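You operate a simulated robot arm through the tools that you are given. There is no shell and no other tool. Be economical: measure what you need, move in short steps, check, and stop when the job is done.

You run a simulated two-armed robot. Do the job below in one go: nothing can be reset, and whatever is moved stays where it is left.

Task
Move the yellow stop to about 60 mm and lock it again.
Fine: loosen and tighten its bolt with the blue ring wrench until the ring shows green; lay the wrench back.

Only the result counts: the job must be done as asked and must still hold three seconds after the hand-in. Knocking over, shifting, dropping, spilling or breaking anything else fails it.

Robot
Two 7-joint arms with two-finger grippers on one trunk that stands fixed in place. Base frame: the origin is at the foot of the trunk, x ahead of it, y to its left, z up. Readings come in mm, degrees, newtons and seconds.
The left shoulder is at [50, 191, 1092], the right one opposite. With the tool pointing down near the work surface each hand reaches from about 220 to 740 mm from the base axis, measured 20 degrees to its own side. Payload 2.69 kg a hand.
Tool frame (each hand has its own): the origin (TCP) lies between the finger pads and is the grasp point; the fingertips stand 20 mm ahead of it; z points along the fingers, y is the line along which they close. Largest opening 100 mm; the body of the gripper starts 63 mm behind the TCP.
Orientation is told as [roll, pitch, yaw] about the base's x, y, z axes, in that order, counted from this pose: with the fingers straight down and closing along the base's y, the tool's x points along the base's -x, its y along +y and its z along -z.

Tools
- The arms move only by the tool send_rows. It takes "left_steps", "right_steps" or both (then of equal length, played together; a hand with none holds still); each is a list that holds one entry, the list of rows, each a list of 7 numbers: the shift along the tool's x, y, z in units of 50 mm (1.0 is 50 mm), then the turn, a rotation vector about the tool's x, y, z in units of 5 degrees (1.0 is 5 degrees), then the opening, from 0 (shut) to 1 (fully open). In form: [[[dx, dy, dz, ax, ay, az, grip], ...]]. A call has 1 to 12 rows; each row shifts and turns the commanded pose from where the row before left it, along the tool's axes as they then stand. A call with a number of a shift or a turn outside -1 to 1 is refused whole. A row lasts 0.2 s, in which the tool goes at most 50 mm and 8.6 degrees; a call with a longer step from one row to the next is refused whole, and so is a gripper value outside its range. A pose out of reach is approached as far as the arm can. The call stops where the force on the tool passes 40 N (or 10 N more than at its start, if that is more) or the arm is blocked; 0.2 s more then pass. Each finger travels about 153 mm/s and halts on what it meets, pressing with about 32 N; the grip force reading is that of the motor and also rises with nothing between the fingers. The clock runs only during rows and for 0.2 s after the last one: add rows that do not move to give the fingers time. The reply holds the time, the measured pose of the TCP, the force on the tool along the base axes, the opening and the grip force, in the units named above and with some noise, with the torque about the TCP (base axes, N m) and any sound that the robot's microphone picked up.
- Cameras (640 x 400 px; columns grow to the right, rows downward): "scene" is now at [122.4, -49.5, 1293.9]; the picture's right is [-0.51, -0.86, 0.00], its down [-0.22, 0.13, -0.97] and it looks along [0.83, -0.50, -0.25] (base axes); focal length 268 px, centre (320, 200). "left" rides on the left gripper at [70, 19, -99] in its tool frame; the picture's right is [-0.26, 0.97, 0.00], its down [-0.75, -0.20, -0.63] and it looks along [-0.61, -0.16, 0.78] (tool axes); focal length 230 px, centre (320, 200). "right" rides on the right gripper at [70, -19, -99] in its tool frame; the picture's right is [0.26, 0.97, 0.00], its down [-0.75, 0.20, -0.63] and it looks along [-0.61, 0.16, 0.78] (tool axes); focal length 230 px, centre (320, 200). There is no depth. A picture from a camera that has moved, and an enlarged one, comes with that camera's place and axes in the base frame and with its lens.
- get_image(camera): a new picture of that camera. No time passes.
- raise_lower(by): slides the trunk up (or, below 0, down) by that many mm; the arms and the scene camera ride with it, the base frame stays. It gives what a move gives, with no picture.
- turn_head(pan, tilt): turns the head with the scene camera to pan (to the left, within 80 degrees either way) and tilt (down, from -29 to 69), counted from straight ahead of the robot. It gives what a move gives.
- zoom(camera, box): a new picture of the part [left, top, right, bottom] of that camera's present view, enlarged. No time passes.
- sign_off(): hands the job in; it is judged then, once.

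Work in short steps. Places have to be worked out from the pictures, the camera data and where the tool is seen: move nearer, look again, correct. Check each grasp and each placing, and mend what went wrong. You have 120 turns and 86 pictures in all, those below and enlarged ones among them. Open the grippers and draw the arms clear of the work before you hand the job in, unless the task says otherwise; then end with one line.

The tools are called after "Request:" by a JSON object that holds its "method" and its "body". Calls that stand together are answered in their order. send_rows: Moves the arms, as the interface text tells. Its arguments: {"type":"object","properties":{"left_steps":{"type":"array","items":{"type":"array","items":{"type":"array","items":{"type":"number"}}}},"right_steps":{"type":"array","items":{"type":"array","items":{"type":"array","items":{"type":"number"}}}}},"required":[]} The other tools are called the same way: raise_lower (by) slides the trunk up or down; turn_head (pan, tilt) turns the head that bears the scene camera; get_image (camera) takes a picture; zoom (camera, box) takes an enlarged picture of a part of a camera's view; sign_off () hands the job in.

At the start:

```text
t: 0.0
left_eef_pos: [445.2, -11.7, 1111.1]
left_ee_rot: [0.0, 0.0, 0.0]
left_wrist_force: [-1.2, 0.1, 0.1]
left_moment: [0.02, 0.02, 0.0]
left_opening: 100.1
left_grip_force: 0.1
right_eef_pos: [295.0, -333.9, 1188.5]
right_ee_rot: [0.0, -0.1, 0.0]
right_wrist_force: [-0.1, 0.4, 0.0]
right_moment: [0.05, 0.0, 0.0]
right_opening: 100.0
right_grip_force: 0.0
trunk travel left (down, up): [-150.0, 173.0]
head pan, tilt: [-30.9, 14.7]
```

scene: 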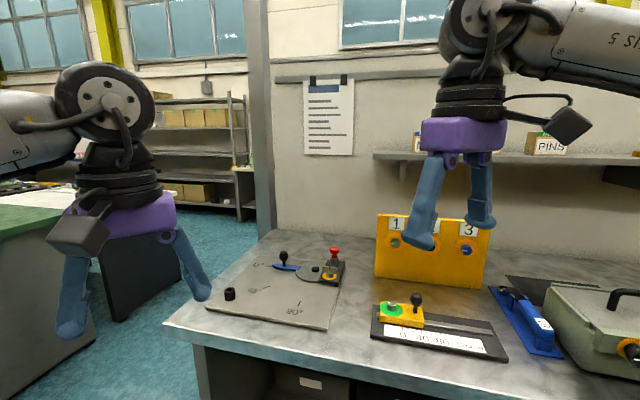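
right: 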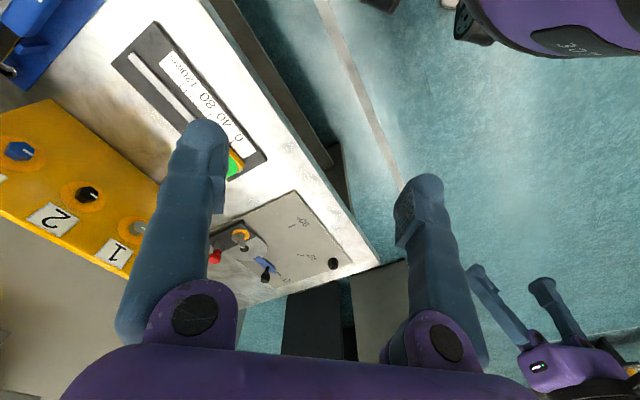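
left: 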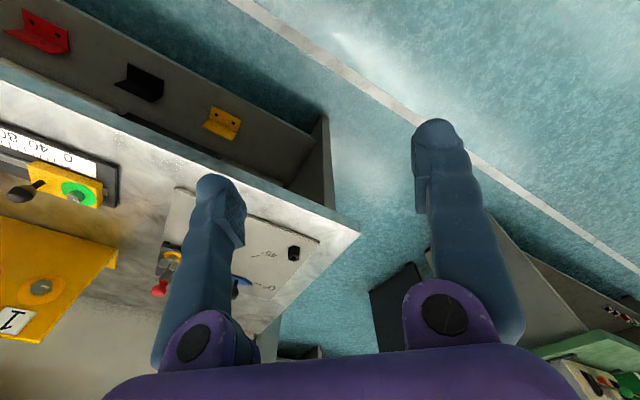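

I start by looking closely at the rail with the yellow stop and the things around it.

Request:
{"method": "zoom", "body": {"camera": "scene", "box": [360, 200, 520, 370]}}

Request:
{"method": "zoom", "body": {"camera": "scene", "box": [470, 250, 640, 400]}}

Request:
{"method": "zoom", "body": {"camera": "scene", "box": [200, 220, 360, 340]}}

```text
2.35 times, centred on (440, 285) of scene
camera zoom: at [122.4, -49.5, 1293.9], right [-0.51, -0.86, 0.0], down [-0.22, 0.13, -0.97], along [0.83, -0.5, -0.25], focal length 630 px, centre (38, 0)
```

zoom: 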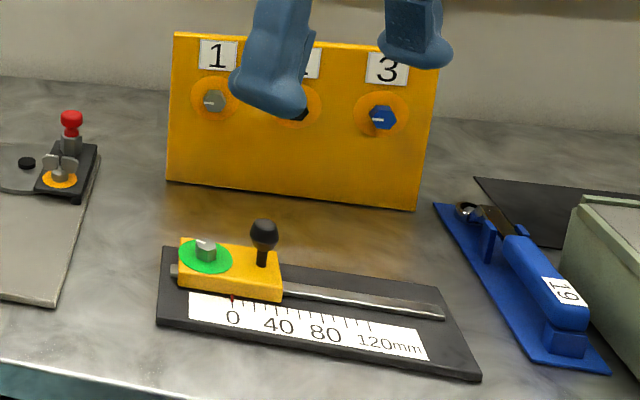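

```text
2.67 times, centred on (555, 325) of scene
camera zoom: at [122.4, -49.5, 1293.9], right [-0.51, -0.86, 0.0], down [-0.22, 0.13, -0.97], along [0.83, -0.5, -0.25], focal length 713 px, centre (-307, -133)
```

zoom: 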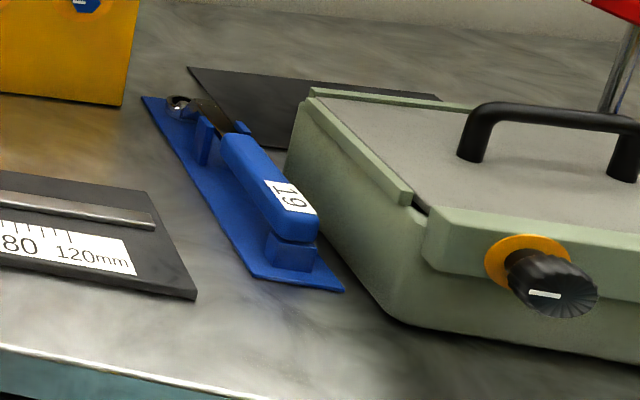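

```text
3.33 times, centred on (280, 280) of scene
camera zoom: at [122.4, -49.5, 1293.9], right [-0.51, -0.86, 0.0], down [-0.22, 0.13, -0.97], along [0.83, -0.5, -0.25], focal length 892 px, centre (453, -67)
```

zoom: 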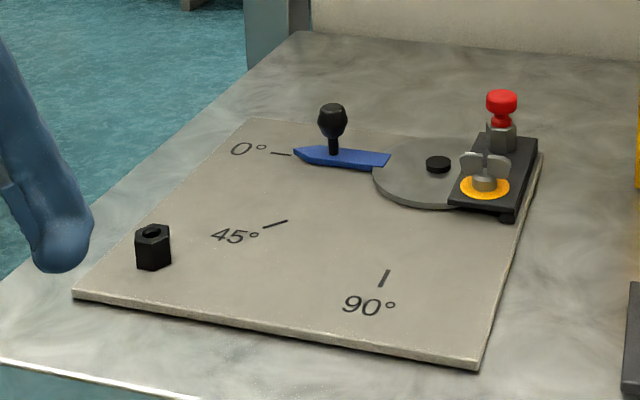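

The wrench "19" lies in a blue cradle with its ring at the far end, and the stop sits at 0 mm showing green. I'll turn the right hand to look along the wrench and rail for triangulation.

Request:
{"method": "send_rows", "body": {"right_steps": [[[0.69, -0.71, 0, 0, 0, 0, 1], [0.69, -0.71, 0, 0, 0, 0, 1], [0.69, -0.71, 0, 0, 0, 0, 1], [0, 0, 0, 0, 0, 1, 1], [0, 0, 0, 0, 0, 1, 1], [0, 0, 0, 0, 0, 1, 1], [0, 0, 0, 0, 0, 1, 1], [0, 0, 0, 0, 0, 1, 1], [0, 0, 0, 0, 0, 1, 1], [0, 0, 0, 0, 0, 1, 1], [0, 0, 0, 0, 0, 1, 1], [0, 0, 0, 0, 0, 1, 1]]]}}

Request:
{"method": "get_image", "body": {"camera": "right"}}

Request:
{"method": "get_image", "body": {"camera": "scene"}}

```text
t: 2.6
left_eef_pos: [445.2, -12.3, 1110.2]
left_ee_rot: [-0.1, 0.0, -0.1]
left_wrist_force: [0.0, -0.3, 0.0]
left_moment: [-0.04, 0.03, 0.01]
left_opening: 100.1
left_grip_force: 0.1
right_eef_pos: [192.2, -439.5, 1188.7]
right_ee_rot: [0.0, 0.0, -45.1]
right_wrist_force: [0.0, 0.3, -0.2]
right_moment: [-0.02, 0.0, 0.01]
right_opening: 99.9
right_grip_force: 0.0
trunk travel left (down, up): [-150.0, 173.0]
head pan, tilt: [-30.9, 14.7]
```

```text
79 pictures are left
camera right: at [128.5, -402.9, 1287.6], right [0.5, 0.86, 0.0], down [0.67, -0.39, 0.63], along [0.54, -0.32, -0.78], focal length 230 px, centre (320, 200)
```

right: 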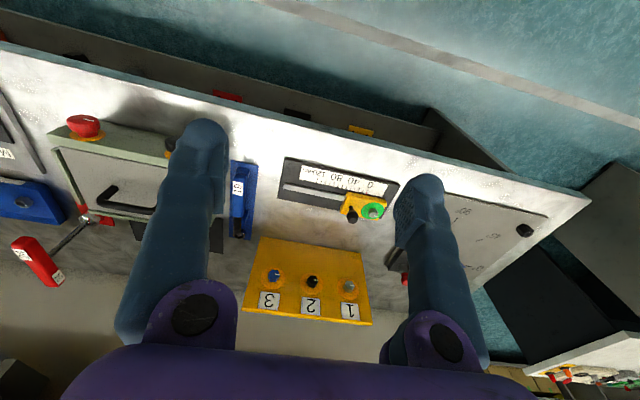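

```text
78 pictures are left
camera scene: at [122.4, -49.5, 1293.9], right [-0.51, -0.86, 0.0], down [-0.22, 0.13, -0.97], along [0.83, -0.5, -0.25], focal length 268 px, centre (320, 200)
```

scene: 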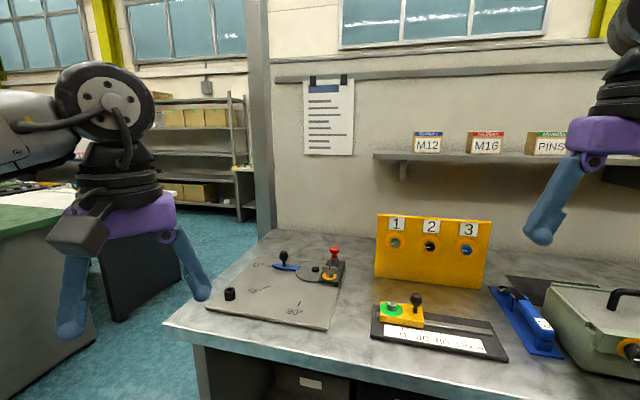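

The rail, stop and wrench are all in view; I enlarge both cameras for accurate pixel positions.

Request:
{"method": "zoom", "body": {"camera": "right", "box": [220, 140, 420, 265]}}

Request:
{"method": "zoom", "body": {"camera": "scene", "box": [360, 270, 570, 370]}}

```text
3.20 times, centred on (320, 202) of right
camera zoom: at [128.5, -402.9, 1287.6], right [0.5, 0.86, 0.0], down [0.67, -0.39, 0.63], along [0.54, -0.32, -0.78], focal length 736 px, centre (320, 192)
```

zoom: 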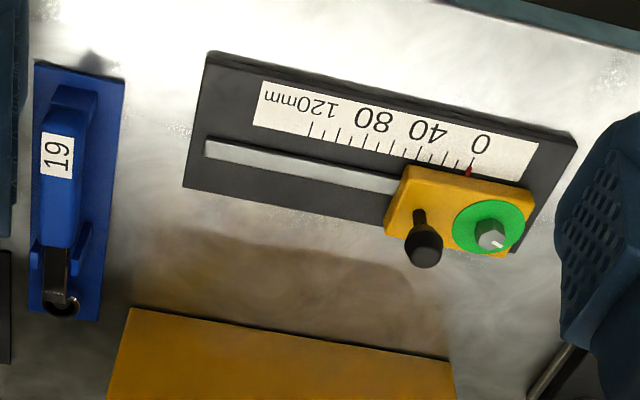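

```text
3.05 times, centred on (465, 320) of scene
camera zoom: at [122.4, -49.5, 1293.9], right [-0.51, -0.86, 0.0], down [-0.22, 0.13, -0.97], along [0.83, -0.5, -0.25], focal length 815 px, centre (-122, -166)
```

zoom: 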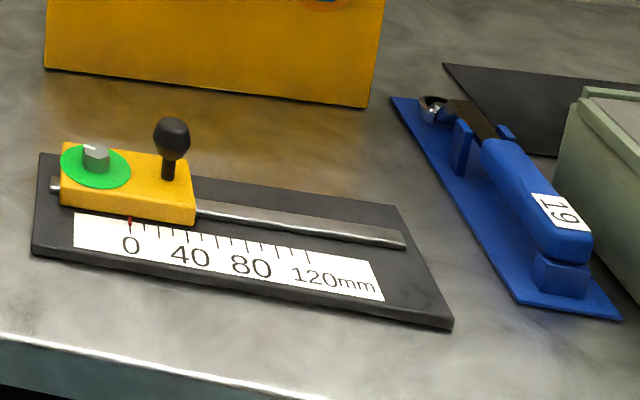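

Triangulation gives: bolt head ≈ (508,-478,887), rail direction (-0.73,-0.685), knob ≈ (473,-520), wrench handle ≈ (291,-701, top 893), ring ≈ (425,-827,860). I move above the wrench, high, to look closer.

Request:
{"method": "send_rows", "body": {"right_steps": [[[-0.754, -0.317, 0.366, 0, 0, 0, 1], [-0.754, -0.317, 0.366, 0, 0, 0, 1], [-0.754, -0.317, 0.366, 0, 0, 0, 1], [-0.754, -0.317, 0.366, 0, 0, 0, 1], [-0.754, -0.317, 0.366, 0, 0, 0, 1], [-0.754, -0.317, 0.366, 0, 0, 0, 1], [-0.754, -0.317, 0.366, 0, 0, 0, 1], [0, 0, 0, 0, 0, 0, 1]]]}}

Request:
{"method": "get_image", "body": {"camera": "right"}}

Request:
{"method": "get_image", "body": {"camera": "scene"}}

```text
t: 4.4
left_eef_pos: [446.1, -11.3, 1110.9]
left_ee_rot: [-0.1, 0.0, 0.1]
left_wrist_force: [-0.3, 0.1, 0.9]
left_moment: [0.0, -0.01, 0.01]
left_opening: 100.0
left_grip_force: 0.0
right_eef_pos: [302.0, -703.6, 1057.4]
right_ee_rot: [0.0, 0.0, -45.0]
right_wrist_force: [0.1, 0.6, -0.8]
right_moment: [-0.02, 0.03, 0.03]
right_opening: 99.7
right_grip_force: 0.0
trunk travel left (down, up): [-150.0, 173.0]
head pan, tilt: [-30.9, 14.7]
```

```text
75 pictures are left
camera right: at [238.0, -667.7, 1157.4], right [0.5, 0.87, 0.0], down [0.67, -0.39, 0.63], along [0.55, -0.32, -0.78], focal length 230 px, centre (320, 200)
```

right: 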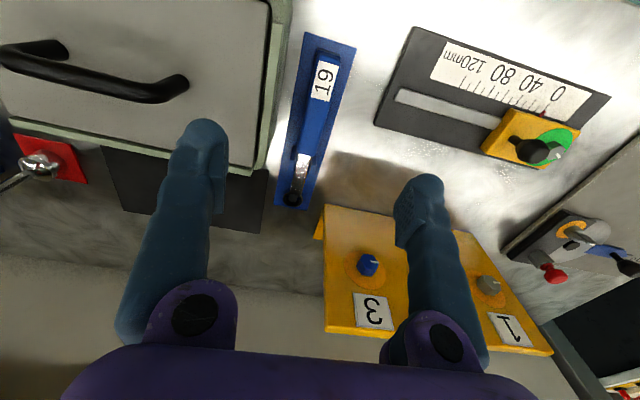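

```text
74 pictures are left
camera scene: at [122.2, -49.2, 1294.0], right [-0.51, -0.86, 0.0], down [-0.22, 0.13, -0.97], along [0.83, -0.5, -0.25], focal length 268 px, centre (320, 200)
```

scene: 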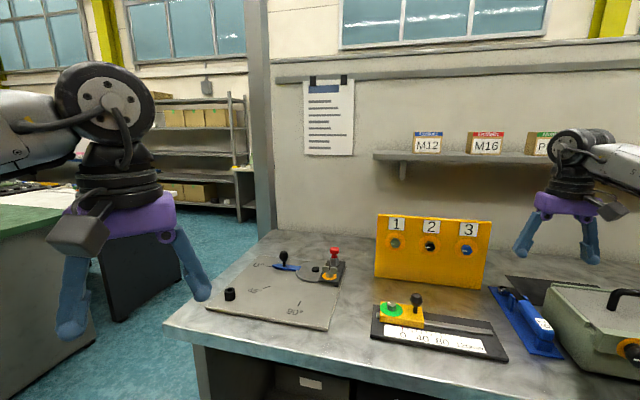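

Request:
{"method": "zoom", "body": {"camera": "right", "box": [240, 20, 400, 220]}}

Request:
{"method": "zoom", "body": {"camera": "scene", "box": [480, 270, 580, 370]}}

```text
2.00 times, centred on (320, 120) of right
camera zoom: at [238.0, -667.7, 1157.4], right [0.5, 0.87, 0.0], down [0.67, -0.39, 0.63], along [0.55, -0.32, -0.78], focal length 460 px, centre (320, 360)
```

zoom: 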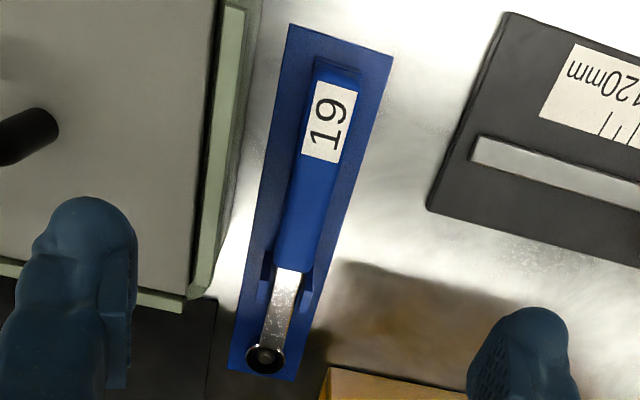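

```text
4.00 times, centred on (530, 320) of scene
camera zoom: at [122.2, -49.2, 1294.0], right [-0.51, -0.86, 0.0], down [-0.22, 0.13, -0.97], along [0.83, -0.5, -0.25], focal length 1070 px, centre (-520, -280)
```

zoom: 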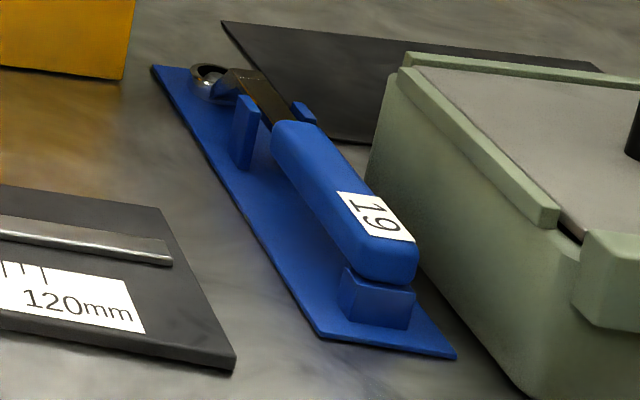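

Handle runs at about -44°, blue part from (270,-676) to (349,-747), top ≈ 900; the case wall is ~55 mm to the side, so I use a half-open gripper. I descend partly above the handle and check.

Request:
{"method": "send_rows", "body": {"right_steps": [[[-0.22, 0, 0.6, 0, 0, -0.1, 0.6], [-0.22, 0, 0.6, 0, 0, -0.1, 0.6], [-0.22, 0, 0.6, 0, 0, 0, 0.6], [0, 0, 0, 0, 0, 0, 0.6]]]}}

Request:
{"method": "get_image", "body": {"camera": "right"}}

Request:
{"method": "zoom", "body": {"camera": "scene", "box": [460, 200, 640, 370]}}

```text
t: 5.4
left_eef_pos: [445.7, -10.9, 1109.5]
left_ee_rot: [0.0, 0.0, 0.1]
left_wrist_force: [0.3, -0.7, -0.1]
left_moment: [0.02, 0.0, -0.04]
left_opening: 100.1
left_grip_force: 0.0
right_eef_pos: [322.1, -728.2, 968.3]
right_ee_rot: [0.0, 0.0, -44.1]
right_wrist_force: [0.6, 0.5, 0.0]
right_moment: [0.0, -0.02, -0.02]
right_opening: 60.0
right_grip_force: 0.1
trunk travel left (down, up): [-150.0, 173.0]
head pan, tilt: [-30.9, 14.7]
```

```text
71 pictures are left
camera right: at [258.3, -693.2, 1067.4], right [0.49, 0.87, 0.0], down [0.68, -0.38, 0.63], along [0.55, -0.31, -0.78], focal length 230 px, centre (320, 200)
```

right: 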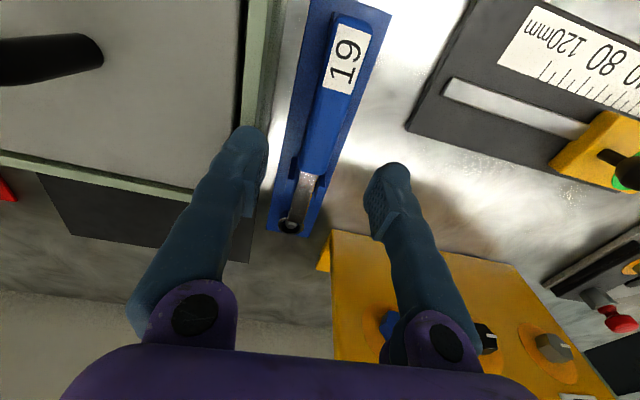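

```text
2.35 times, centred on (550, 285) of scene
camera zoom: at [122.3, -49.3, 1294.0], right [-0.51, -0.86, 0.0], down [-0.22, 0.13, -0.97], along [0.83, -0.5, -0.25], focal length 630 px, centre (-221, 0)
```

zoom: 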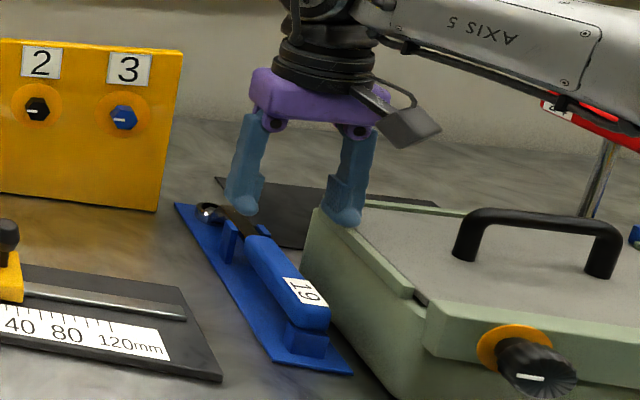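

The TCP projects onto the handle centre. I narrow the opening to ~46 mm for clearance from the case and descend in two parts.

Request:
{"method": "send_rows", "body": {"right_steps": [[[0, 0, 0, 0, 0, 0, 0.46], [0, 0, 0.3, 0, 0, 0, 0.46], [0, 0, 0.3, 0, 0, 0, 0.46], [0, 0, 0.3, 0, 0, 0, 0.46], [0, 0, 0, 0, 0, 0, 0.46]]]}}

Request:
{"method": "get_image", "body": {"camera": "right"}}

Request:
{"method": "zoom", "body": {"camera": "scene", "box": [500, 230, 600, 350]}}

```text
t: 6.6
left_eef_pos: [445.0, -11.8, 1110.3]
left_ee_rot: [-0.1, 0.0, 0.0]
left_wrist_force: [-0.4, -0.2, 0.0]
left_moment: [0.0, -0.02, -0.01]
left_opening: 100.1
left_grip_force: 0.0
right_eef_pos: [323.8, -728.0, 924.8]
right_ee_rot: [0.1, 0.0, -43.9]
right_wrist_force: [0.0, -0.5, 0.6]
right_moment: [0.0, 0.04, 0.02]
right_opening: 45.8
right_grip_force: 0.0
trunk travel left (down, up): [-150.0, 173.0]
head pan, tilt: [-30.9, 14.7]
```

```text
69 pictures are left
camera right: at [259.5, -692.8, 1023.6], right [0.49, 0.87, 0.0], down [0.68, -0.38, 0.63], along [0.55, -0.31, -0.78], focal length 230 px, centre (320, 200)
```

right: 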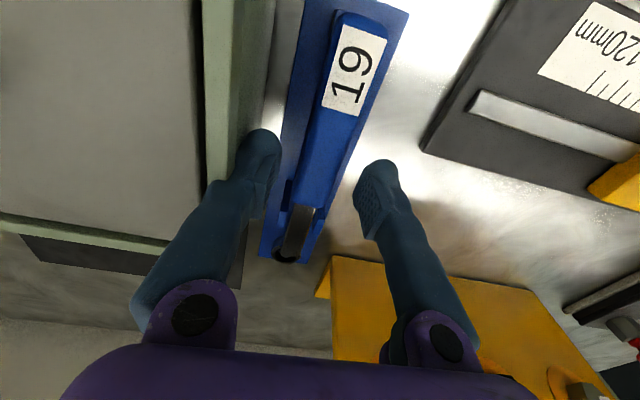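

```text
3.33 times, centred on (550, 290) of scene
camera zoom: at [122.3, -49.4, 1294.0], right [-0.51, -0.86, 0.0], down [-0.22, 0.13, -0.97], along [0.83, -0.5, -0.25], focal length 892 px, centre (-447, -100)
```

zoom: 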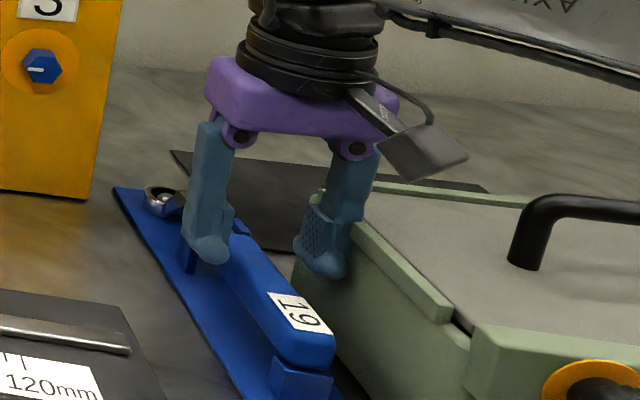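

Fingers straddle the handle, but the upright is ~20 mm ahead; I back off 8 mm along the handle and go down to z≈890, then close.

Request:
{"method": "send_rows", "body": {"right_steps": [[[0.16, 0, 0, 0, 0, 0, 0.46], [0, 0, 0.25, 0, 0, 0, 0.46], [0, 0, 0.25, 0, 0, 0, 0.46], [0, 0, 0.22, 0, 0, 0, 0.46], [0, 0, 0, 0, 0, 0, 0.46]]]}}

Request:
{"method": "get_image", "body": {"camera": "right"}}

Request:
{"method": "zoom", "body": {"camera": "scene", "box": [500, 250, 600, 350]}}

```text
t: 7.8
left_eef_pos: [444.0, -12.1, 1110.3]
left_ee_rot: [0.0, 0.0, 0.0]
left_wrist_force: [0.2, -0.5, -0.9]
left_moment: [-0.02, 0.0, -0.03]
left_opening: 100.0
left_grip_force: 0.0
right_eef_pos: [319.5, -719.6, 888.7]
right_ee_rot: [0.1, 0.0, -44.0]
right_wrist_force: [-0.8, -0.4, 0.1]
right_moment: [0.0, -0.02, -0.02]
right_opening: 45.8
right_grip_force: 0.0
trunk travel left (down, up): [-150.0, 173.0]
head pan, tilt: [-30.9, 14.7]
```

```text
67 pictures are left
camera right: at [253.4, -686.1, 987.5], right [0.49, 0.87, 0.0], down [0.68, -0.38, 0.63], along [0.55, -0.31, -0.78], focal length 230 px, centre (320, 200)
```

right: 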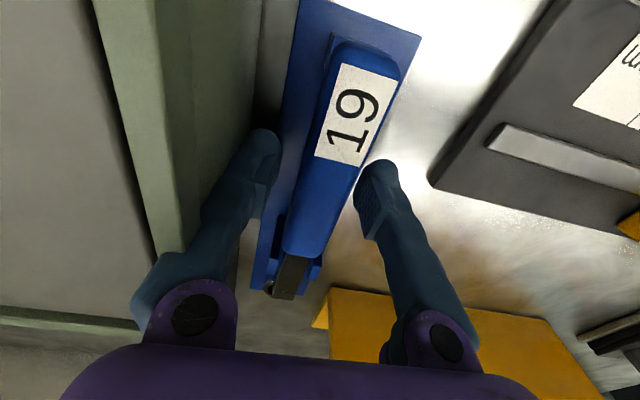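

```text
4.00 times, centred on (550, 300) of scene
camera zoom: at [122.3, -49.4, 1294.0], right [-0.51, -0.86, 0.0], down [-0.22, 0.13, -0.97], along [0.83, -0.5, -0.25], focal length 1070 px, centre (-600, -200)
```

zoom: 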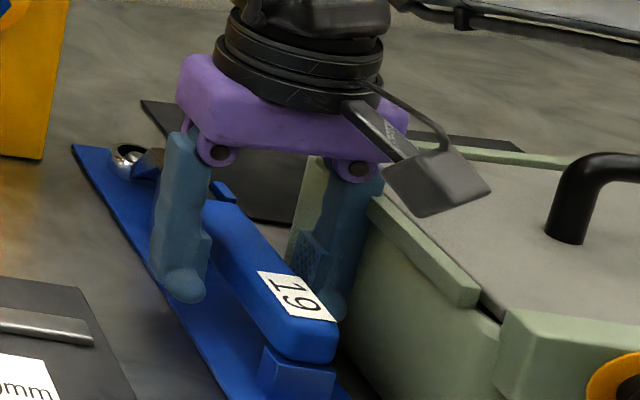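

The handle is centred between the pads. Closing now.

Request:
{"method": "send_rows", "body": {"right_steps": [[[0, 0, 0, 0, 0, 0, 0.3], [0, 0, 0, 0, 0, 0, 0.2], [0, 0, 0, 0, 0, 0, 0], [0, 0, 0, 0, 0, 0, 0]]]}}

```text
t: 8.8
left_eef_pos: [445.3, -11.3, 1110.7]
left_ee_rot: [0.0, 0.0, 0.0]
left_wrist_force: [0.9, 0.1, 0.2]
left_moment: [-0.02, -0.02, 0.0]
left_opening: 100.1
left_grip_force: 0.0
right_eef_pos: [317.9, -721.6, 889.1]
right_ee_rot: [-0.1, 0.0, -43.9]
right_wrist_force: [0.0, 0.3, -0.3]
right_moment: [0.02, -0.01, -0.01]
right_opening: 25.0
right_grip_force: 32.2
trunk travel left (down, up): [-150.0, 173.0]
head pan, tilt: [-30.9, 14.7]
```

Gripped (25 mm wide). I note the cradle pose TCP (318.5,-720.5,889), yaw -44, and lift straight up.

Request:
{"method": "send_rows", "body": {"right_steps": [[[0, 0, -0.2, 0, 0, 0, 0], [0, 0, -0.3, 0, 0, 0, 0], [0, 0, -0.5, 0, 0, 0, 0], [0, 0, -0.5, 0, 0, 0, 0], [0, 0, -0.3, 0, 0, 0, 0]]]}}

Request:
{"method": "get_image", "body": {"camera": "right"}}

Request:
{"method": "zoom", "body": {"camera": "scene", "box": [460, 220, 600, 360]}}

```text
t: 10.0
left_eef_pos: [444.6, -12.0, 1108.4]
left_ee_rot: [0.0, 0.0, 0.0]
left_wrist_force: [-0.4, -0.4, -0.2]
left_moment: [-0.02, -0.07, -0.04]
left_opening: 100.1
left_grip_force: 0.0
right_eef_pos: [317.3, -722.6, 979.4]
right_ee_rot: [0.0, 0.1, -43.9]
right_wrist_force: [-0.5, 0.2, -2.0]
right_moment: [0.02, 0.03, -0.01]
right_opening: 25.2
right_grip_force: 32.0
trunk travel left (down, up): [-150.0, 173.0]
head pan, tilt: [-30.9, 14.7]
```

```text
65 pictures are left
camera right: at [253.0, -688.3, 1077.9], right [0.49, 0.87, 0.0], down [0.68, -0.38, 0.63], along [0.55, -0.31, -0.78], focal length 230 px, centre (320, 200)
```

right: 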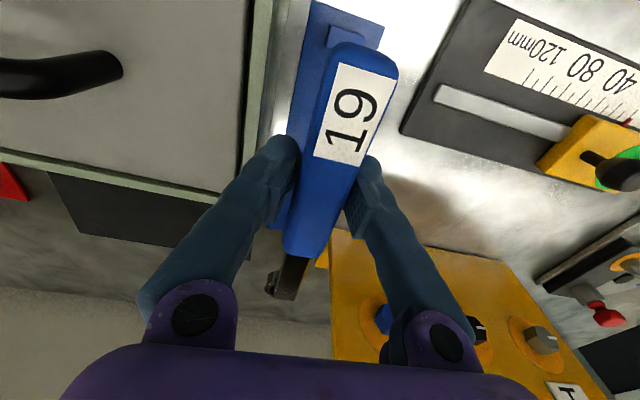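

```text
2.86 times, centred on (530, 290) of scene
camera zoom: at [122.4, -49.7, 1293.9], right [-0.51, -0.86, 0.0], down [-0.22, 0.13, -0.97], along [0.83, -0.5, -0.25], focal length 764 px, centre (-280, -57)
```

zoom: 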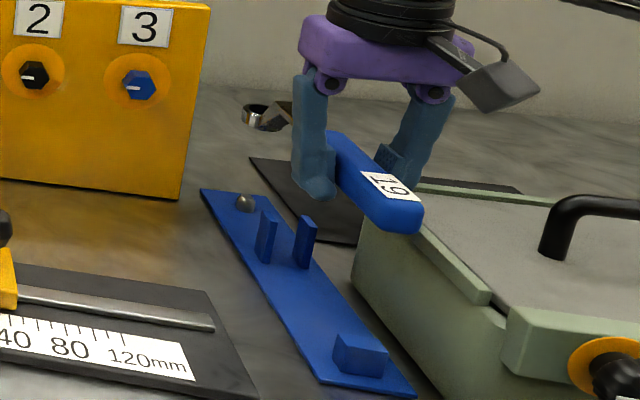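

Wrench is out, held level; the ring sits ~155 mm ahead and ~32 mm below the TCP. I retract from the numbered board, then carry the ring to above the bolt.

Request:
{"method": "send_rows", "body": {"right_steps": [[[0.5, 0, -0.1, 0, 0, 0, 0], [0.6, 0, -0.1, 0, 0, 0, 0], [0.5, 0, 0, 0, 0, 0, 0], [0.27, 0.771, 0, 0, 0, 0, 0], [0.27, 0.771, 0, 0, 0, 0, 0], [0.27, 0.771, 0, 0, 0, 0, 0], [0.27, 0.771, 0, 0, 0, 0, 0], [0.27, 0.771, 0, 0, 0, 0, 0], [0.27, 0.771, 0, 0, 0, 0, 0], [0.27, 0.771, 0, 0, 0, 0, 0], [0.27, 0.771, 0, 0, 0, 0, 0], [0, 0, 0, 0, 0, 0, 0]]]}}

Request:
{"method": "get_image", "body": {"camera": "right"}}

Request:
{"method": "get_image", "body": {"camera": "scene"}}

Request:
{"method": "get_image", "body": {"camera": "left"}}

```text
t: 12.6
left_eef_pos: [445.4, -13.0, 1111.2]
left_ee_rot: [0.0, 0.0, 0.0]
left_wrist_force: [0.0, -0.5, 0.3]
left_moment: [-0.03, 0.0, -0.03]
left_opening: 100.0
left_grip_force: 0.0
right_eef_pos: [397.5, -367.5, 988.4]
right_ee_rot: [0.1, 0.0, -44.0]
right_wrist_force: [1.1, -0.1, -3.2]
right_moment: [0.05, 0.07, -0.01]
right_opening: 24.8
right_grip_force: 32.0
trunk travel left (down, up): [-150.0, 173.0]
head pan, tilt: [-30.9, 14.7]
```

```text
63 pictures are left
camera right: at [333.4, -332.3, 1087.0], right [0.49, 0.87, 0.0], down [0.68, -0.38, 0.63], along [0.55, -0.3, -0.78], focal length 230 px, centre (320, 200)
```

right: 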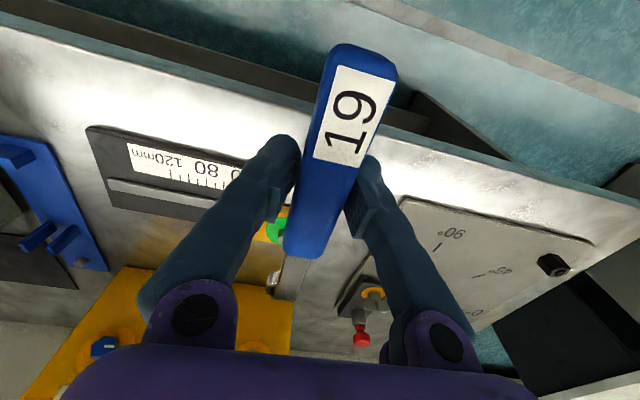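

```text
62 pictures are left
camera scene: at [122.5, -50.1, 1293.9], right [-0.51, -0.86, 0.0], down [-0.22, 0.13, -0.97], along [0.83, -0.5, -0.25], focal length 268 px, centre (320, 200)
```

scene: 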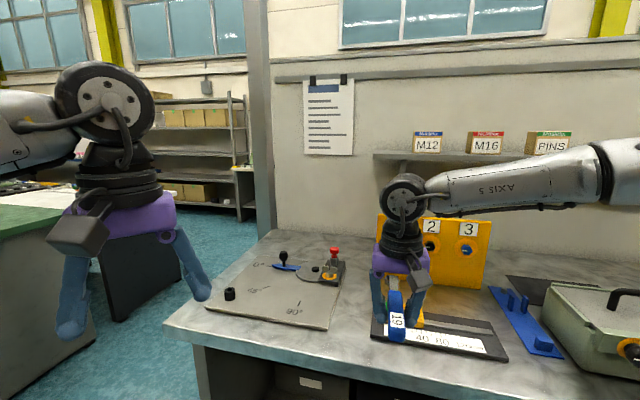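

```text
61 pictures are left
camera left: at [376.0, 6.5, 1209.6], right [0.26, 0.97, 0.0], down [0.75, -0.2, 0.63], along [0.61, -0.16, -0.78], focal length 230 px, centre (320, 200)
```

left: 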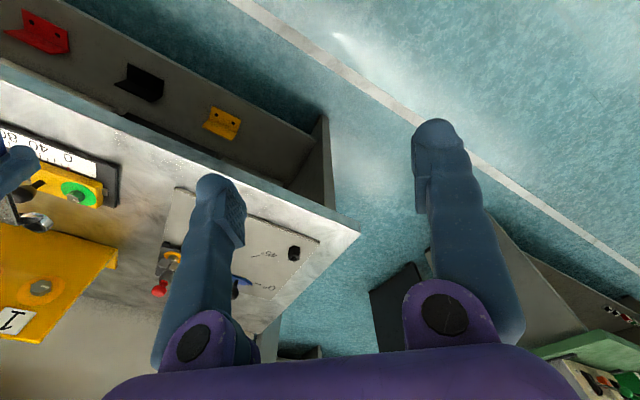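

The left camera already sees the bolt and ring; I zoom there first.

Request:
{"method": "zoom", "body": {"camera": "left", "box": [0, 120, 130, 260]}}

Request:
{"method": "zoom", "body": {"camera": "right", "box": [220, 180, 340, 310]}}

```text
2.86 times, centred on (65, 190) of left
camera zoom: at [376.0, 6.5, 1209.6], right [0.26, 0.97, 0.0], down [0.75, -0.2, 0.63], along [0.61, -0.16, -0.78], focal length 657 px, centre (1049, 229)
```

zoom: 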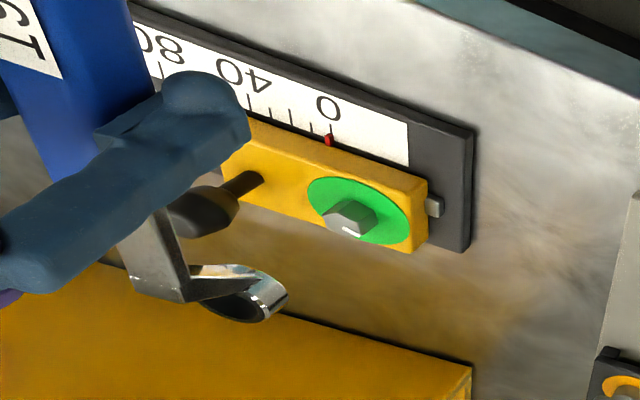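

```text
3.08 times, centred on (280, 245) of right
camera zoom: at [333.4, -332.3, 1087.0], right [0.49, 0.87, 0.0], down [0.68, -0.38, 0.63], along [0.55, -0.3, -0.78], focal length 708 px, centre (443, 62)
```

zoom: 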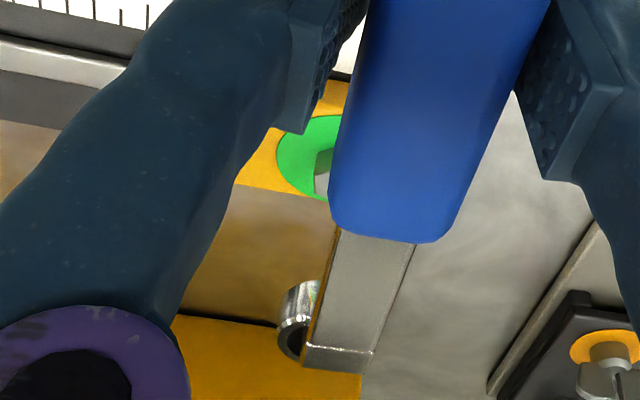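

Excellent: it confirms bolt (508,-478,887) and ring offset L≈155, dz≈-30. I zoom tighter for hex orientation and ring shape.

Request:
{"method": "zoom", "body": {"camera": "left", "box": [57, 150, 87, 175]}}

Request:
{"method": "zoom", "body": {"camera": "left", "box": [62, 180, 92, 205]}}

Request:
{"method": "zoom", "body": {"camera": "left", "box": [25, 200, 65, 230]}}

```text
16.00 times, centred on (72, 162) of left
camera zoom: at [376.0, 6.5, 1209.6], right [0.26, 0.97, 0.0], down [0.75, -0.2, 0.63], along [0.61, -0.16, -0.78], focal length 3681 px, centre (4288, 800)
```

zoom: 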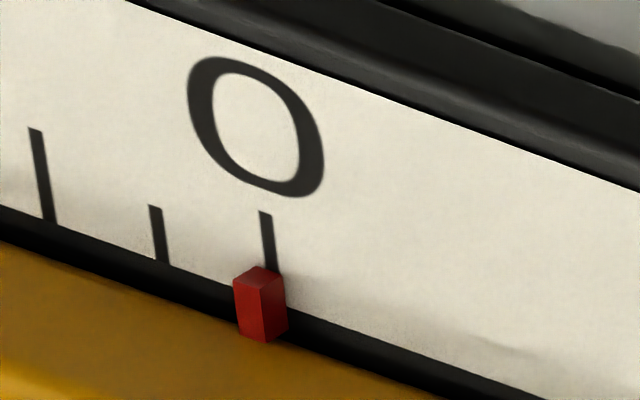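

```text
16.00 times, centred on (77, 192) of left
camera zoom: at [376.0, 6.5, 1209.6], right [0.26, 0.97, 0.0], down [0.75, -0.2, 0.63], along [0.61, -0.16, -0.78], focal length 3681 px, centre (4208, 320)
```

zoom: 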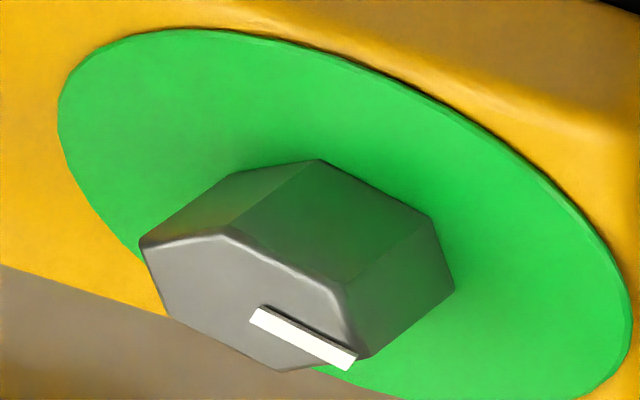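

```text
13.33 times, centred on (45, 215) of left
camera zoom: at [376.0, 6.5, 1209.6], right [0.26, 0.97, 0.0], down [0.75, -0.2, 0.63], along [0.61, -0.16, -0.78], focal length 3068 px, centre (3987, 0)
```

zoom: 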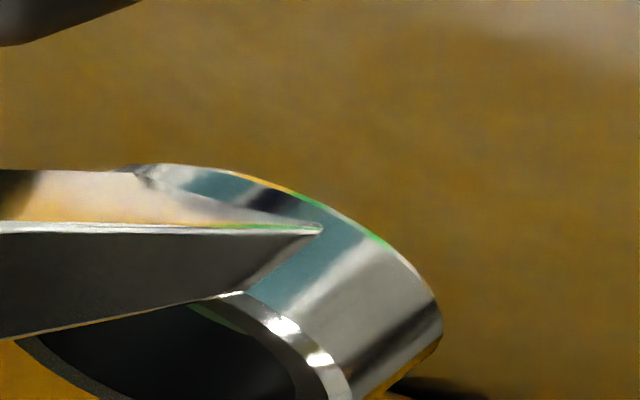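

Hex corners lie at about 26° (mod 60), 19 mm across flats; ticks are 10 mm. I bring the left hand somewhat closer (well clear of the right hand) as an observation camera to servo the ring on the bolt.

Request:
{"method": "send_rows", "body": {"left_steps": [[[-0.284, -0.804, -0.12, 0, 0, 0, 1], [-0.284, -0.804, -0.12, 0, 0, 0, 1], [-0.284, -0.804, -0.12, 0, 0, 0, 1], [-0.284, -0.804, -0.12, 0, 0, 0, 1], [-0.284, -0.804, -0.12, 0, 0, 0, 1], [0, 0, 0, 0, 0, 1, 1], [0, 0, 0, 0, 0, 1, 1], [0, 0, 0, 0, 0, 1, 1], [0, 0, 0, 0, 0, 1, 1], [0, 0, 0, 0, 0, 1, 1], [0, 0, 0, 0, 0, 1, 1], [0, 0, 0, 0, 0, 1, 1]]]}}

Request:
{"method": "get_image", "body": {"camera": "left"}}

```text
t: 15.2
left_eef_pos: [487.9, -133.4, 1128.6]
left_ee_rot: [0.0, 0.1, -35.1]
left_wrist_force: [0.3, -0.3, 0.1]
left_moment: [0.0, 0.0, -0.02]
left_opening: 99.7
left_grip_force: 0.1
left hand out of reach, approached as far as the arm can: row 4, 5
right_eef_pos: [398.3, -368.0, 988.0]
right_ee_rot: [0.0, 0.0, -43.9]
right_wrist_force: [0.2, -0.4, -2.1]
right_moment: [0.05, 0.05, -0.02]
right_opening: 24.8
right_grip_force: 32.3
trunk travel left (down, up): [-150.0, 173.0]
head pan, tilt: [-30.9, 14.7]
```

```text
55 pictures are left
camera left: at [440.9, -77.6, 1227.5], right [0.77, 0.64, 0.0], down [0.5, -0.6, 0.63], along [0.4, -0.48, -0.78], focal length 230 px, centre (320, 200)
```

left: 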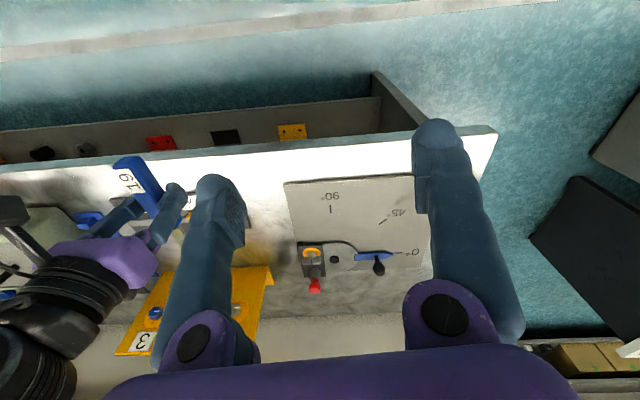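

The left finger now blocks the view and reach is limited, so I turn the left hand back to yaw 0, from where the bolt shows left of the finger.

Request:
{"method": "send_rows", "body": {"left_steps": [[[0, 0, 0, 0, 0, -1, 1], [0, 0, 0, 0, 0, -1, 1], [0, 0, 0, 0, 0, -1, 1], [0, 0, 0, 0, 0, -1, 1], [0, 0, 0, 0, 0, -1, 1], [0, 0, 0, 0, 0, -1, 1], [0, 0, 0, 0, 0, -1, 1]]]}}

Request:
{"method": "zoom", "body": {"camera": "left", "box": [30, 130, 190, 250]}}

```text
t: 16.8
left_eef_pos: [486.9, -133.5, 1127.8]
left_ee_rot: [0.0, 0.0, 0.1]
left_wrist_force: [-0.3, 0.2, 0.3]
left_moment: [-0.03, 0.02, 0.01]
left_opening: 100.1
left_grip_force: 0.1
right_eef_pos: [397.1, -367.7, 988.9]
right_ee_rot: [0.0, 0.1, -44.0]
right_wrist_force: [-0.6, 0.4, -2.4]
right_moment: [0.03, 0.01, 0.0]
right_opening: 24.6
right_grip_force: 32.2
trunk travel left (down, up): [-150.0, 173.0]
head pan, tilt: [-30.9, 14.7]
```

```text
3.33 times, centred on (110, 190) of left
camera zoom: at [417.8, -115.2, 1227.4], right [0.26, 0.97, 0.0], down [0.75, -0.2, 0.63], along [0.61, -0.16, -0.78], focal length 767 px, centre (1020, 233)
```

zoom: 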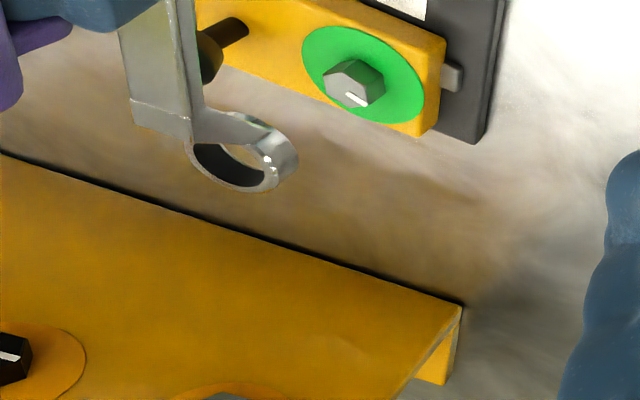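

Request:
{"method": "zoom", "body": {"camera": "left", "box": [72, 160, 108, 190]}}

Request:
{"method": "zoom", "body": {"camera": "left", "box": [102, 135, 142, 170]}}

```text
13.33 times, centred on (90, 175) of left
camera zoom: at [417.8, -115.2, 1227.4], right [0.26, 0.97, 0.0], down [0.75, -0.2, 0.63], along [0.61, -0.16, -0.78], focal length 3068 px, centre (3387, 533)
```

zoom: 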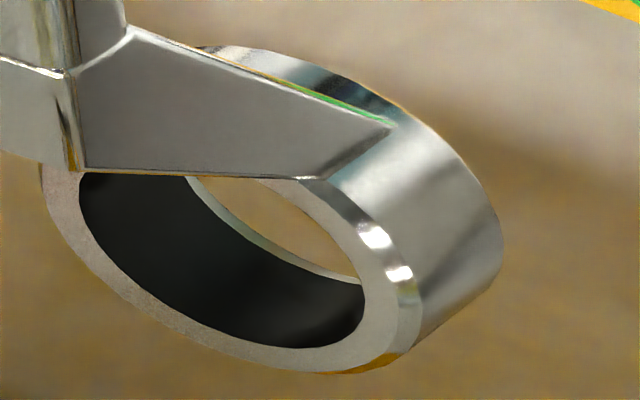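

```text
11.43 times, centred on (122, 152) of left
camera zoom: at [417.8, -115.2, 1227.4], right [0.26, 0.97, 0.0], down [0.75, -0.2, 0.63], along [0.61, -0.16, -0.78], focal length 2629 px, centre (2583, 743)
```

zoom: 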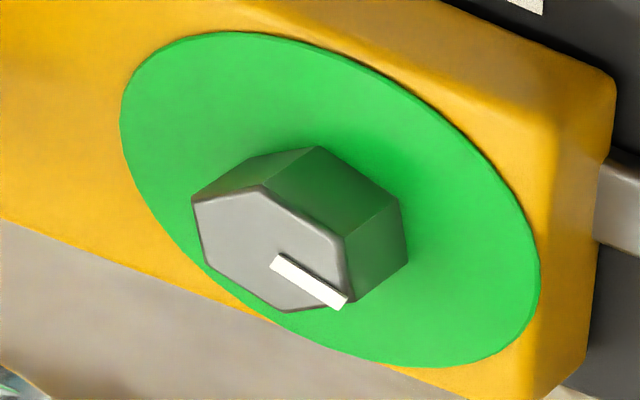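

The ring hole is smooth and round, so no hex indexing is evident. From this view ring ≈ (503,-470) vs bolt (509.5,-481): I shift 12 mm along the wrench and -3.5 mm sideways, lower 45 mm, and look again.

Request:
{"method": "send_rows", "body": {"right_steps": [[[-0.24, -0.07, 0, 0, 0, 0, 0], [0, 0, 0.45, 0, 0, 0, 0], [0, 0, 0.45, 0, 0, 0, 0], [0, 0, 0, 0, 0, 0, 0]]]}}

Request:
{"method": "zoom", "body": {"camera": "left", "box": [75, 125, 155, 185]}}

```text
t: 17.8
left_eef_pos: [486.9, -133.6, 1128.5]
left_ee_rot: [0.0, 0.0, -0.1]
left_wrist_force: [0.5, -0.4, 0.6]
left_moment: [0.0, -0.02, -0.01]
left_opening: 100.0
left_grip_force: 0.0
right_eef_pos: [404.7, -380.0, 944.0]
right_ee_rot: [0.0, 0.1, -44.0]
right_wrist_force: [0.1, 0.6, -2.4]
right_moment: [0.01, -0.02, -0.02]
right_opening: 24.7
right_grip_force: 31.7
trunk travel left (down, up): [-150.0, 173.0]
head pan, tilt: [-30.9, 14.7]
```

```text
6.67 times, centred on (115, 155) of left
camera zoom: at [417.8, -114.9, 1227.4], right [0.26, 0.97, 0.0], down [0.75, -0.2, 0.63], along [0.61, -0.16, -0.78], focal length 1534 px, centre (1687, 500)
```

zoom: 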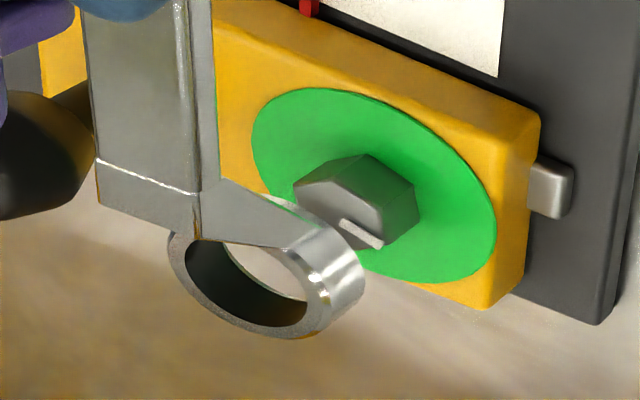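

Ring appears centred within a few mm (L≈145, top ≈23 below TCP), but there's height parallax; I lower 14 mm and look again.

Request:
{"method": "send_rows", "body": {"right_steps": [[[0, 0, 0.14, 0, 0, 0, 0], [0, 0, 0.14, 0, 0, 0, 0], [0, 0, 0, 0, 0, 0, 0]]]}}

Request:
{"method": "zoom", "body": {"camera": "left", "box": [85, 130, 149, 178]}}

```text
t: 18.6
left_eef_pos: [486.9, -134.5, 1127.9]
left_ee_rot: [0.0, -0.1, 0.0]
left_wrist_force: [0.1, -0.2, 0.0]
left_moment: [0.0, -0.02, -0.01]
left_opening: 100.1
left_grip_force: 0.1
right_eef_pos: [403.6, -379.4, 929.8]
right_ee_rot: [0.0, 0.0, -43.9]
right_wrist_force: [-0.3, 0.1, -3.1]
right_moment: [0.03, 0.04, 0.01]
right_opening: 24.6
right_grip_force: 32.0
trunk travel left (down, up): [-150.0, 173.0]
head pan, tilt: [-30.9, 14.7]
```

```text
8.33 times, centred on (117, 154) of left
camera zoom: at [417.9, -115.0, 1227.4], right [0.26, 0.97, 0.0], down [0.75, -0.2, 0.63], along [0.61, -0.16, -0.78], focal length 1917 px, centre (2012, 583)
```

zoom: 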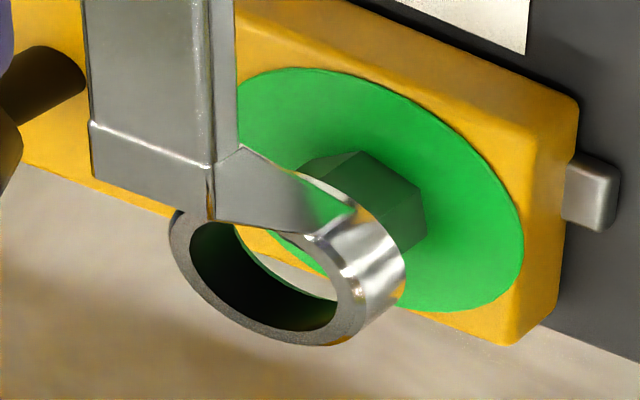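

Ring and bolt line up along the vertical in the image, consistent with the ring ~8 mm above the head. I lower gently in small rows, watching the force.

Request:
{"method": "send_rows", "body": {"right_steps": [[[0, 0, 0.08, 0, 0, 0, 0], [0, 0, 0.08, 0, 0, 0, 0], [0, 0, 0.06, 0, 0, 0, 0], [0, 0, 0, 0, 0, 0, 0]]]}}

Request:
{"method": "zoom", "body": {"camera": "left", "box": [85, 130, 149, 178]}}

```text
t: 19.6
left_eef_pos: [485.8, -131.5, 1129.4]
left_ee_rot: [-0.1, 0.0, 0.0]
left_wrist_force: [0.1, 0.0, 0.0]
left_moment: [-0.01, -0.04, -0.01]
left_opening: 99.8
left_grip_force: 0.0
right_eef_pos: [401.1, -378.2, 920.2]
right_ee_rot: [-0.1, 0.1, -44.0]
right_wrist_force: [-11.8, 15.9, 3.9]
right_moment: [0.32, 0.16, 0.16]
right_opening: 24.6
right_grip_force: 32.1
trunk travel left (down, up): [-150.0, 173.0]
head pan, tilt: [-30.9, 14.7]
```

```text
8.33 times, centred on (117, 154) of left
camera zoom: at [416.4, -113.0, 1228.4], right [0.26, 0.97, 0.0], down [0.75, -0.2, 0.63], along [0.61, -0.16, -0.78], focal length 1917 px, centre (2012, 583)
```

zoom: 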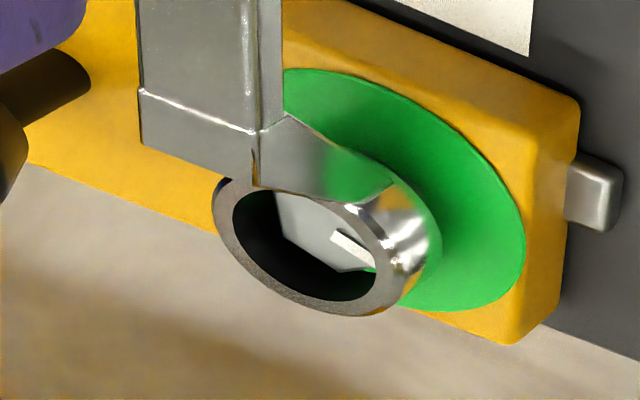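

The head is inside the ring, but the force pushes back along the wrench (ring slightly too far). I ease back 3 mm along the wrench.

Request:
{"method": "send_rows", "body": {"right_steps": [[[0.06, 0, 0, 0, 0, 0, 0], [0, 0, 0, 0, 0, 0, 0]]]}}

```text
t: 20.2
left_eef_pos: [486.5, -134.7, 1127.5]
left_ee_rot: [-0.1, 0.1, 0.0]
left_wrist_force: [-1.2, 0.0, -0.6]
left_moment: [-0.03, -0.01, -0.02]
left_opening: 99.8
left_grip_force: 0.1
right_eef_pos: [402.7, -378.1, 920.8]
right_ee_rot: [0.1, -0.1, -44.1]
right_wrist_force: [-1.3, 7.6, 3.8]
right_moment: [0.16, 0.18, 0.09]
right_opening: 24.8
right_grip_force: 32.1
trunk travel left (down, up): [-150.0, 173.0]
head pan, tilt: [-30.9, 14.7]
```

Force falls. A further 1.5 mm back and 1 mm sideways (towards the force), then lower 5 mm more.

Request:
{"method": "send_rows", "body": {"right_steps": [[[0.03, 0.02, 0, 0, 0, 0, 0], [0, 0, 0.05, 0, 0, 0, 0], [0, 0, 0.05, 0, 0, 0, 0], [0, 0, 0, 0, 0, 0, 0]]]}}

Request:
{"method": "zoom", "body": {"camera": "left", "box": [85, 130, 149, 178]}}

```text
t: 21.3
left_eef_pos: [486.0, -132.8, 1128.5]
left_ee_rot: [-0.1, -0.2, 0.0]
left_wrist_force: [0.7, -0.5, 0.6]
left_moment: [-0.02, -0.01, 0.02]
left_opening: 100.2
left_grip_force: 0.0
right_eef_pos: [403.3, -377.3, 919.1]
right_ee_rot: [0.3, -0.8, -44.0]
right_wrist_force: [-5.2, -3.4, 19.0]
right_moment: [0.38, 0.64, -0.09]
right_opening: 24.9
right_grip_force: 31.5
trunk travel left (down, up): [-150.0, 173.0]
head pan, tilt: [-30.9, 14.7]
stopped in row 4 (right hand): the force on the tool passed its limit at 41 N (the readings are from after the stop); the commanded pose is now the measured one
```

```text
8.33 times, centred on (117, 154) of left
camera zoom: at [416.0, -114.2, 1228.0], right [0.26, 0.97, 0.0], down [0.75, -0.2, 0.63], along [0.61, -0.16, -0.78], focal length 1917 px, centre (2012, 583)
```

zoom: 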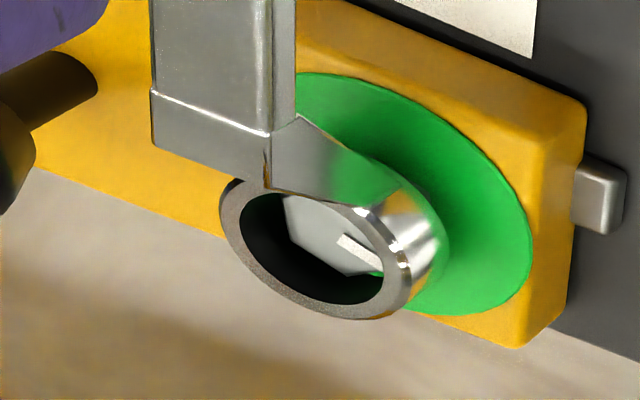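

The ring hole (r≈11.9) only just clears the hex corners (r≈11), so centring must be within ~1 mm; I zoom tightly to see how it sits.

Request:
{"method": "zoom", "body": {"camera": "left", "box": [105, 144, 133, 165]}}

```text
16.00 times, centred on (119, 154) of left
camera zoom: at [416.0, -114.2, 1228.0], right [0.26, 0.97, 0.0], down [0.75, -0.2, 0.63], along [0.61, -0.16, -0.78], focal length 3681 px, centre (3536, 928)
```

zoom: 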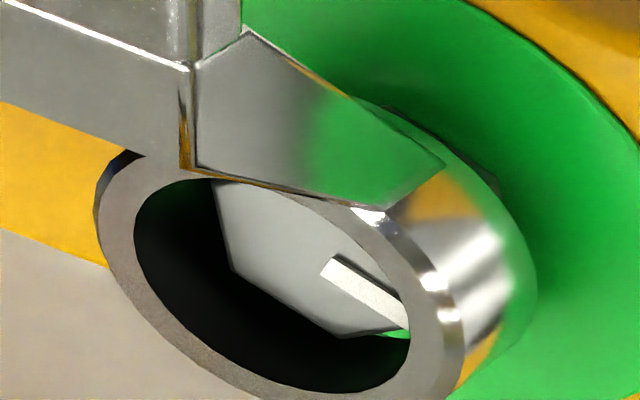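

It may be either hooked a few mm onto the head or resting on a corner. I relieve 1 mm upward, then probe sideways to tell.

Request:
{"method": "send_rows", "body": {"right_steps": [[[0, 0, -0.02, 0, 0, 0, 0], [0, 0, 0, 0, 0, 0, 0]]]}}

Request:
{"method": "send_rows", "body": {"right_steps": [[[0, 0.03, 0, 0, 0, 0, 0], [0, 0, 0, 0, 0, 0, 0]]]}}

Request:
{"method": "send_rows", "body": {"right_steps": [[[0, -0.06, 0, 0, 0, 0, 0], [0, 0, 0, 0, 0, 0, 0]]]}}

Request:
{"method": "send_rows", "body": {"right_steps": [[[0.03, 0.03, 0, 0, 0, 0, 0], [0, 0, 0, 0, 0, 0, 0]]]}}

Request:
{"method": "send_rows", "body": {"right_steps": [[[-0.06, 0, 0, 0, 0, 0, 0], [0, 0, 0, 0, 0, 0, 0]]]}}

```text
t: 21.9
left_eef_pos: [485.5, -133.2, 1127.1]
left_ee_rot: [0.1, -0.1, 0.1]
left_wrist_force: [0.3, 0.7, -0.6]
left_moment: [0.0, 0.01, 0.0]
left_opening: 100.1
left_grip_force: 0.1
right_eef_pos: [403.4, -376.6, 919.0]
right_ee_rot: [0.3, -0.8, -44.0]
right_wrist_force: [-4.2, -5.3, 17.0]
right_moment: [0.0, 0.12, -0.07]
right_opening: 24.5
right_grip_force: 32.1
trunk travel left (down, up): [-150.0, 173.0]
head pan, tilt: [-30.9, 14.7]
```

```text
t: 22.5
left_eef_pos: [485.5, -133.5, 1128.5]
left_ee_rot: [0.0, -0.1, 0.0]
left_wrist_force: [-0.3, 0.3, 0.3]
left_moment: [-0.01, -0.02, -0.01]
left_opening: 100.1
left_grip_force: 0.1
right_eef_pos: [403.8, -376.1, 918.1]
right_ee_rot: [0.2, -0.7, -44.0]
right_wrist_force: [-6.4, -9.7, 19.2]
right_moment: [-0.27, 0.02, -0.56]
right_opening: 24.6
right_grip_force: 32.1
trunk travel left (down, up): [-150.0, 173.0]
head pan, tilt: [-30.9, 14.7]
```

```text
t: 23.1
left_eef_pos: [485.3, -132.5, 1127.8]
left_ee_rot: [0.0, -0.1, 0.0]
left_wrist_force: [-0.5, 0.7, 0.5]
left_moment: [0.0, 0.0, -0.02]
left_opening: 99.8
left_grip_force: 0.0
right_eef_pos: [401.6, -375.9, 919.1]
right_ee_rot: [0.5, -0.7, -43.9]
right_wrist_force: [2.5, -0.7, 18.8]
right_moment: [0.13, -0.12, 0.08]
right_opening: 24.3
right_grip_force: 31.8
trunk travel left (down, up): [-150.0, 173.0]
head pan, tilt: [-30.9, 14.7]
```

```text
t: 23.7
left_eef_pos: [485.6, -133.3, 1128.9]
left_ee_rot: [0.0, 0.0, 0.0]
left_wrist_force: [0.1, 0.3, 0.3]
left_moment: [0.01, 0.0, 0.01]
left_opening: 100.2
left_grip_force: 0.0
right_eef_pos: [402.6, -375.2, 918.9]
right_ee_rot: [0.2, -0.6, -43.9]
right_wrist_force: [5.8, -10.1, 22.2]
right_moment: [-0.28, -0.22, -0.18]
right_opening: 24.5
right_grip_force: 32.2
trunk travel left (down, up): [-150.0, 173.0]
head pan, tilt: [-30.9, 14.7]
```

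```text
t: 24.3
left_eef_pos: [485.9, -133.2, 1129.5]
left_ee_rot: [-0.1, -0.1, 0.1]
left_wrist_force: [-0.8, -0.1, -0.2]
left_moment: [0.01, -0.02, 0.03]
left_opening: 100.0
left_grip_force: 0.1
right_eef_pos: [403.4, -375.6, 918.2]
right_ee_rot: [0.4, -0.5, -43.9]
right_wrist_force: [-1.4, 2.9, 20.7]
right_moment: [0.02, -0.11, -0.06]
right_opening: 24.4
right_grip_force: 32.4
trunk travel left (down, up): [-150.0, 173.0]
head pan, tilt: [-30.9, 14.7]
```

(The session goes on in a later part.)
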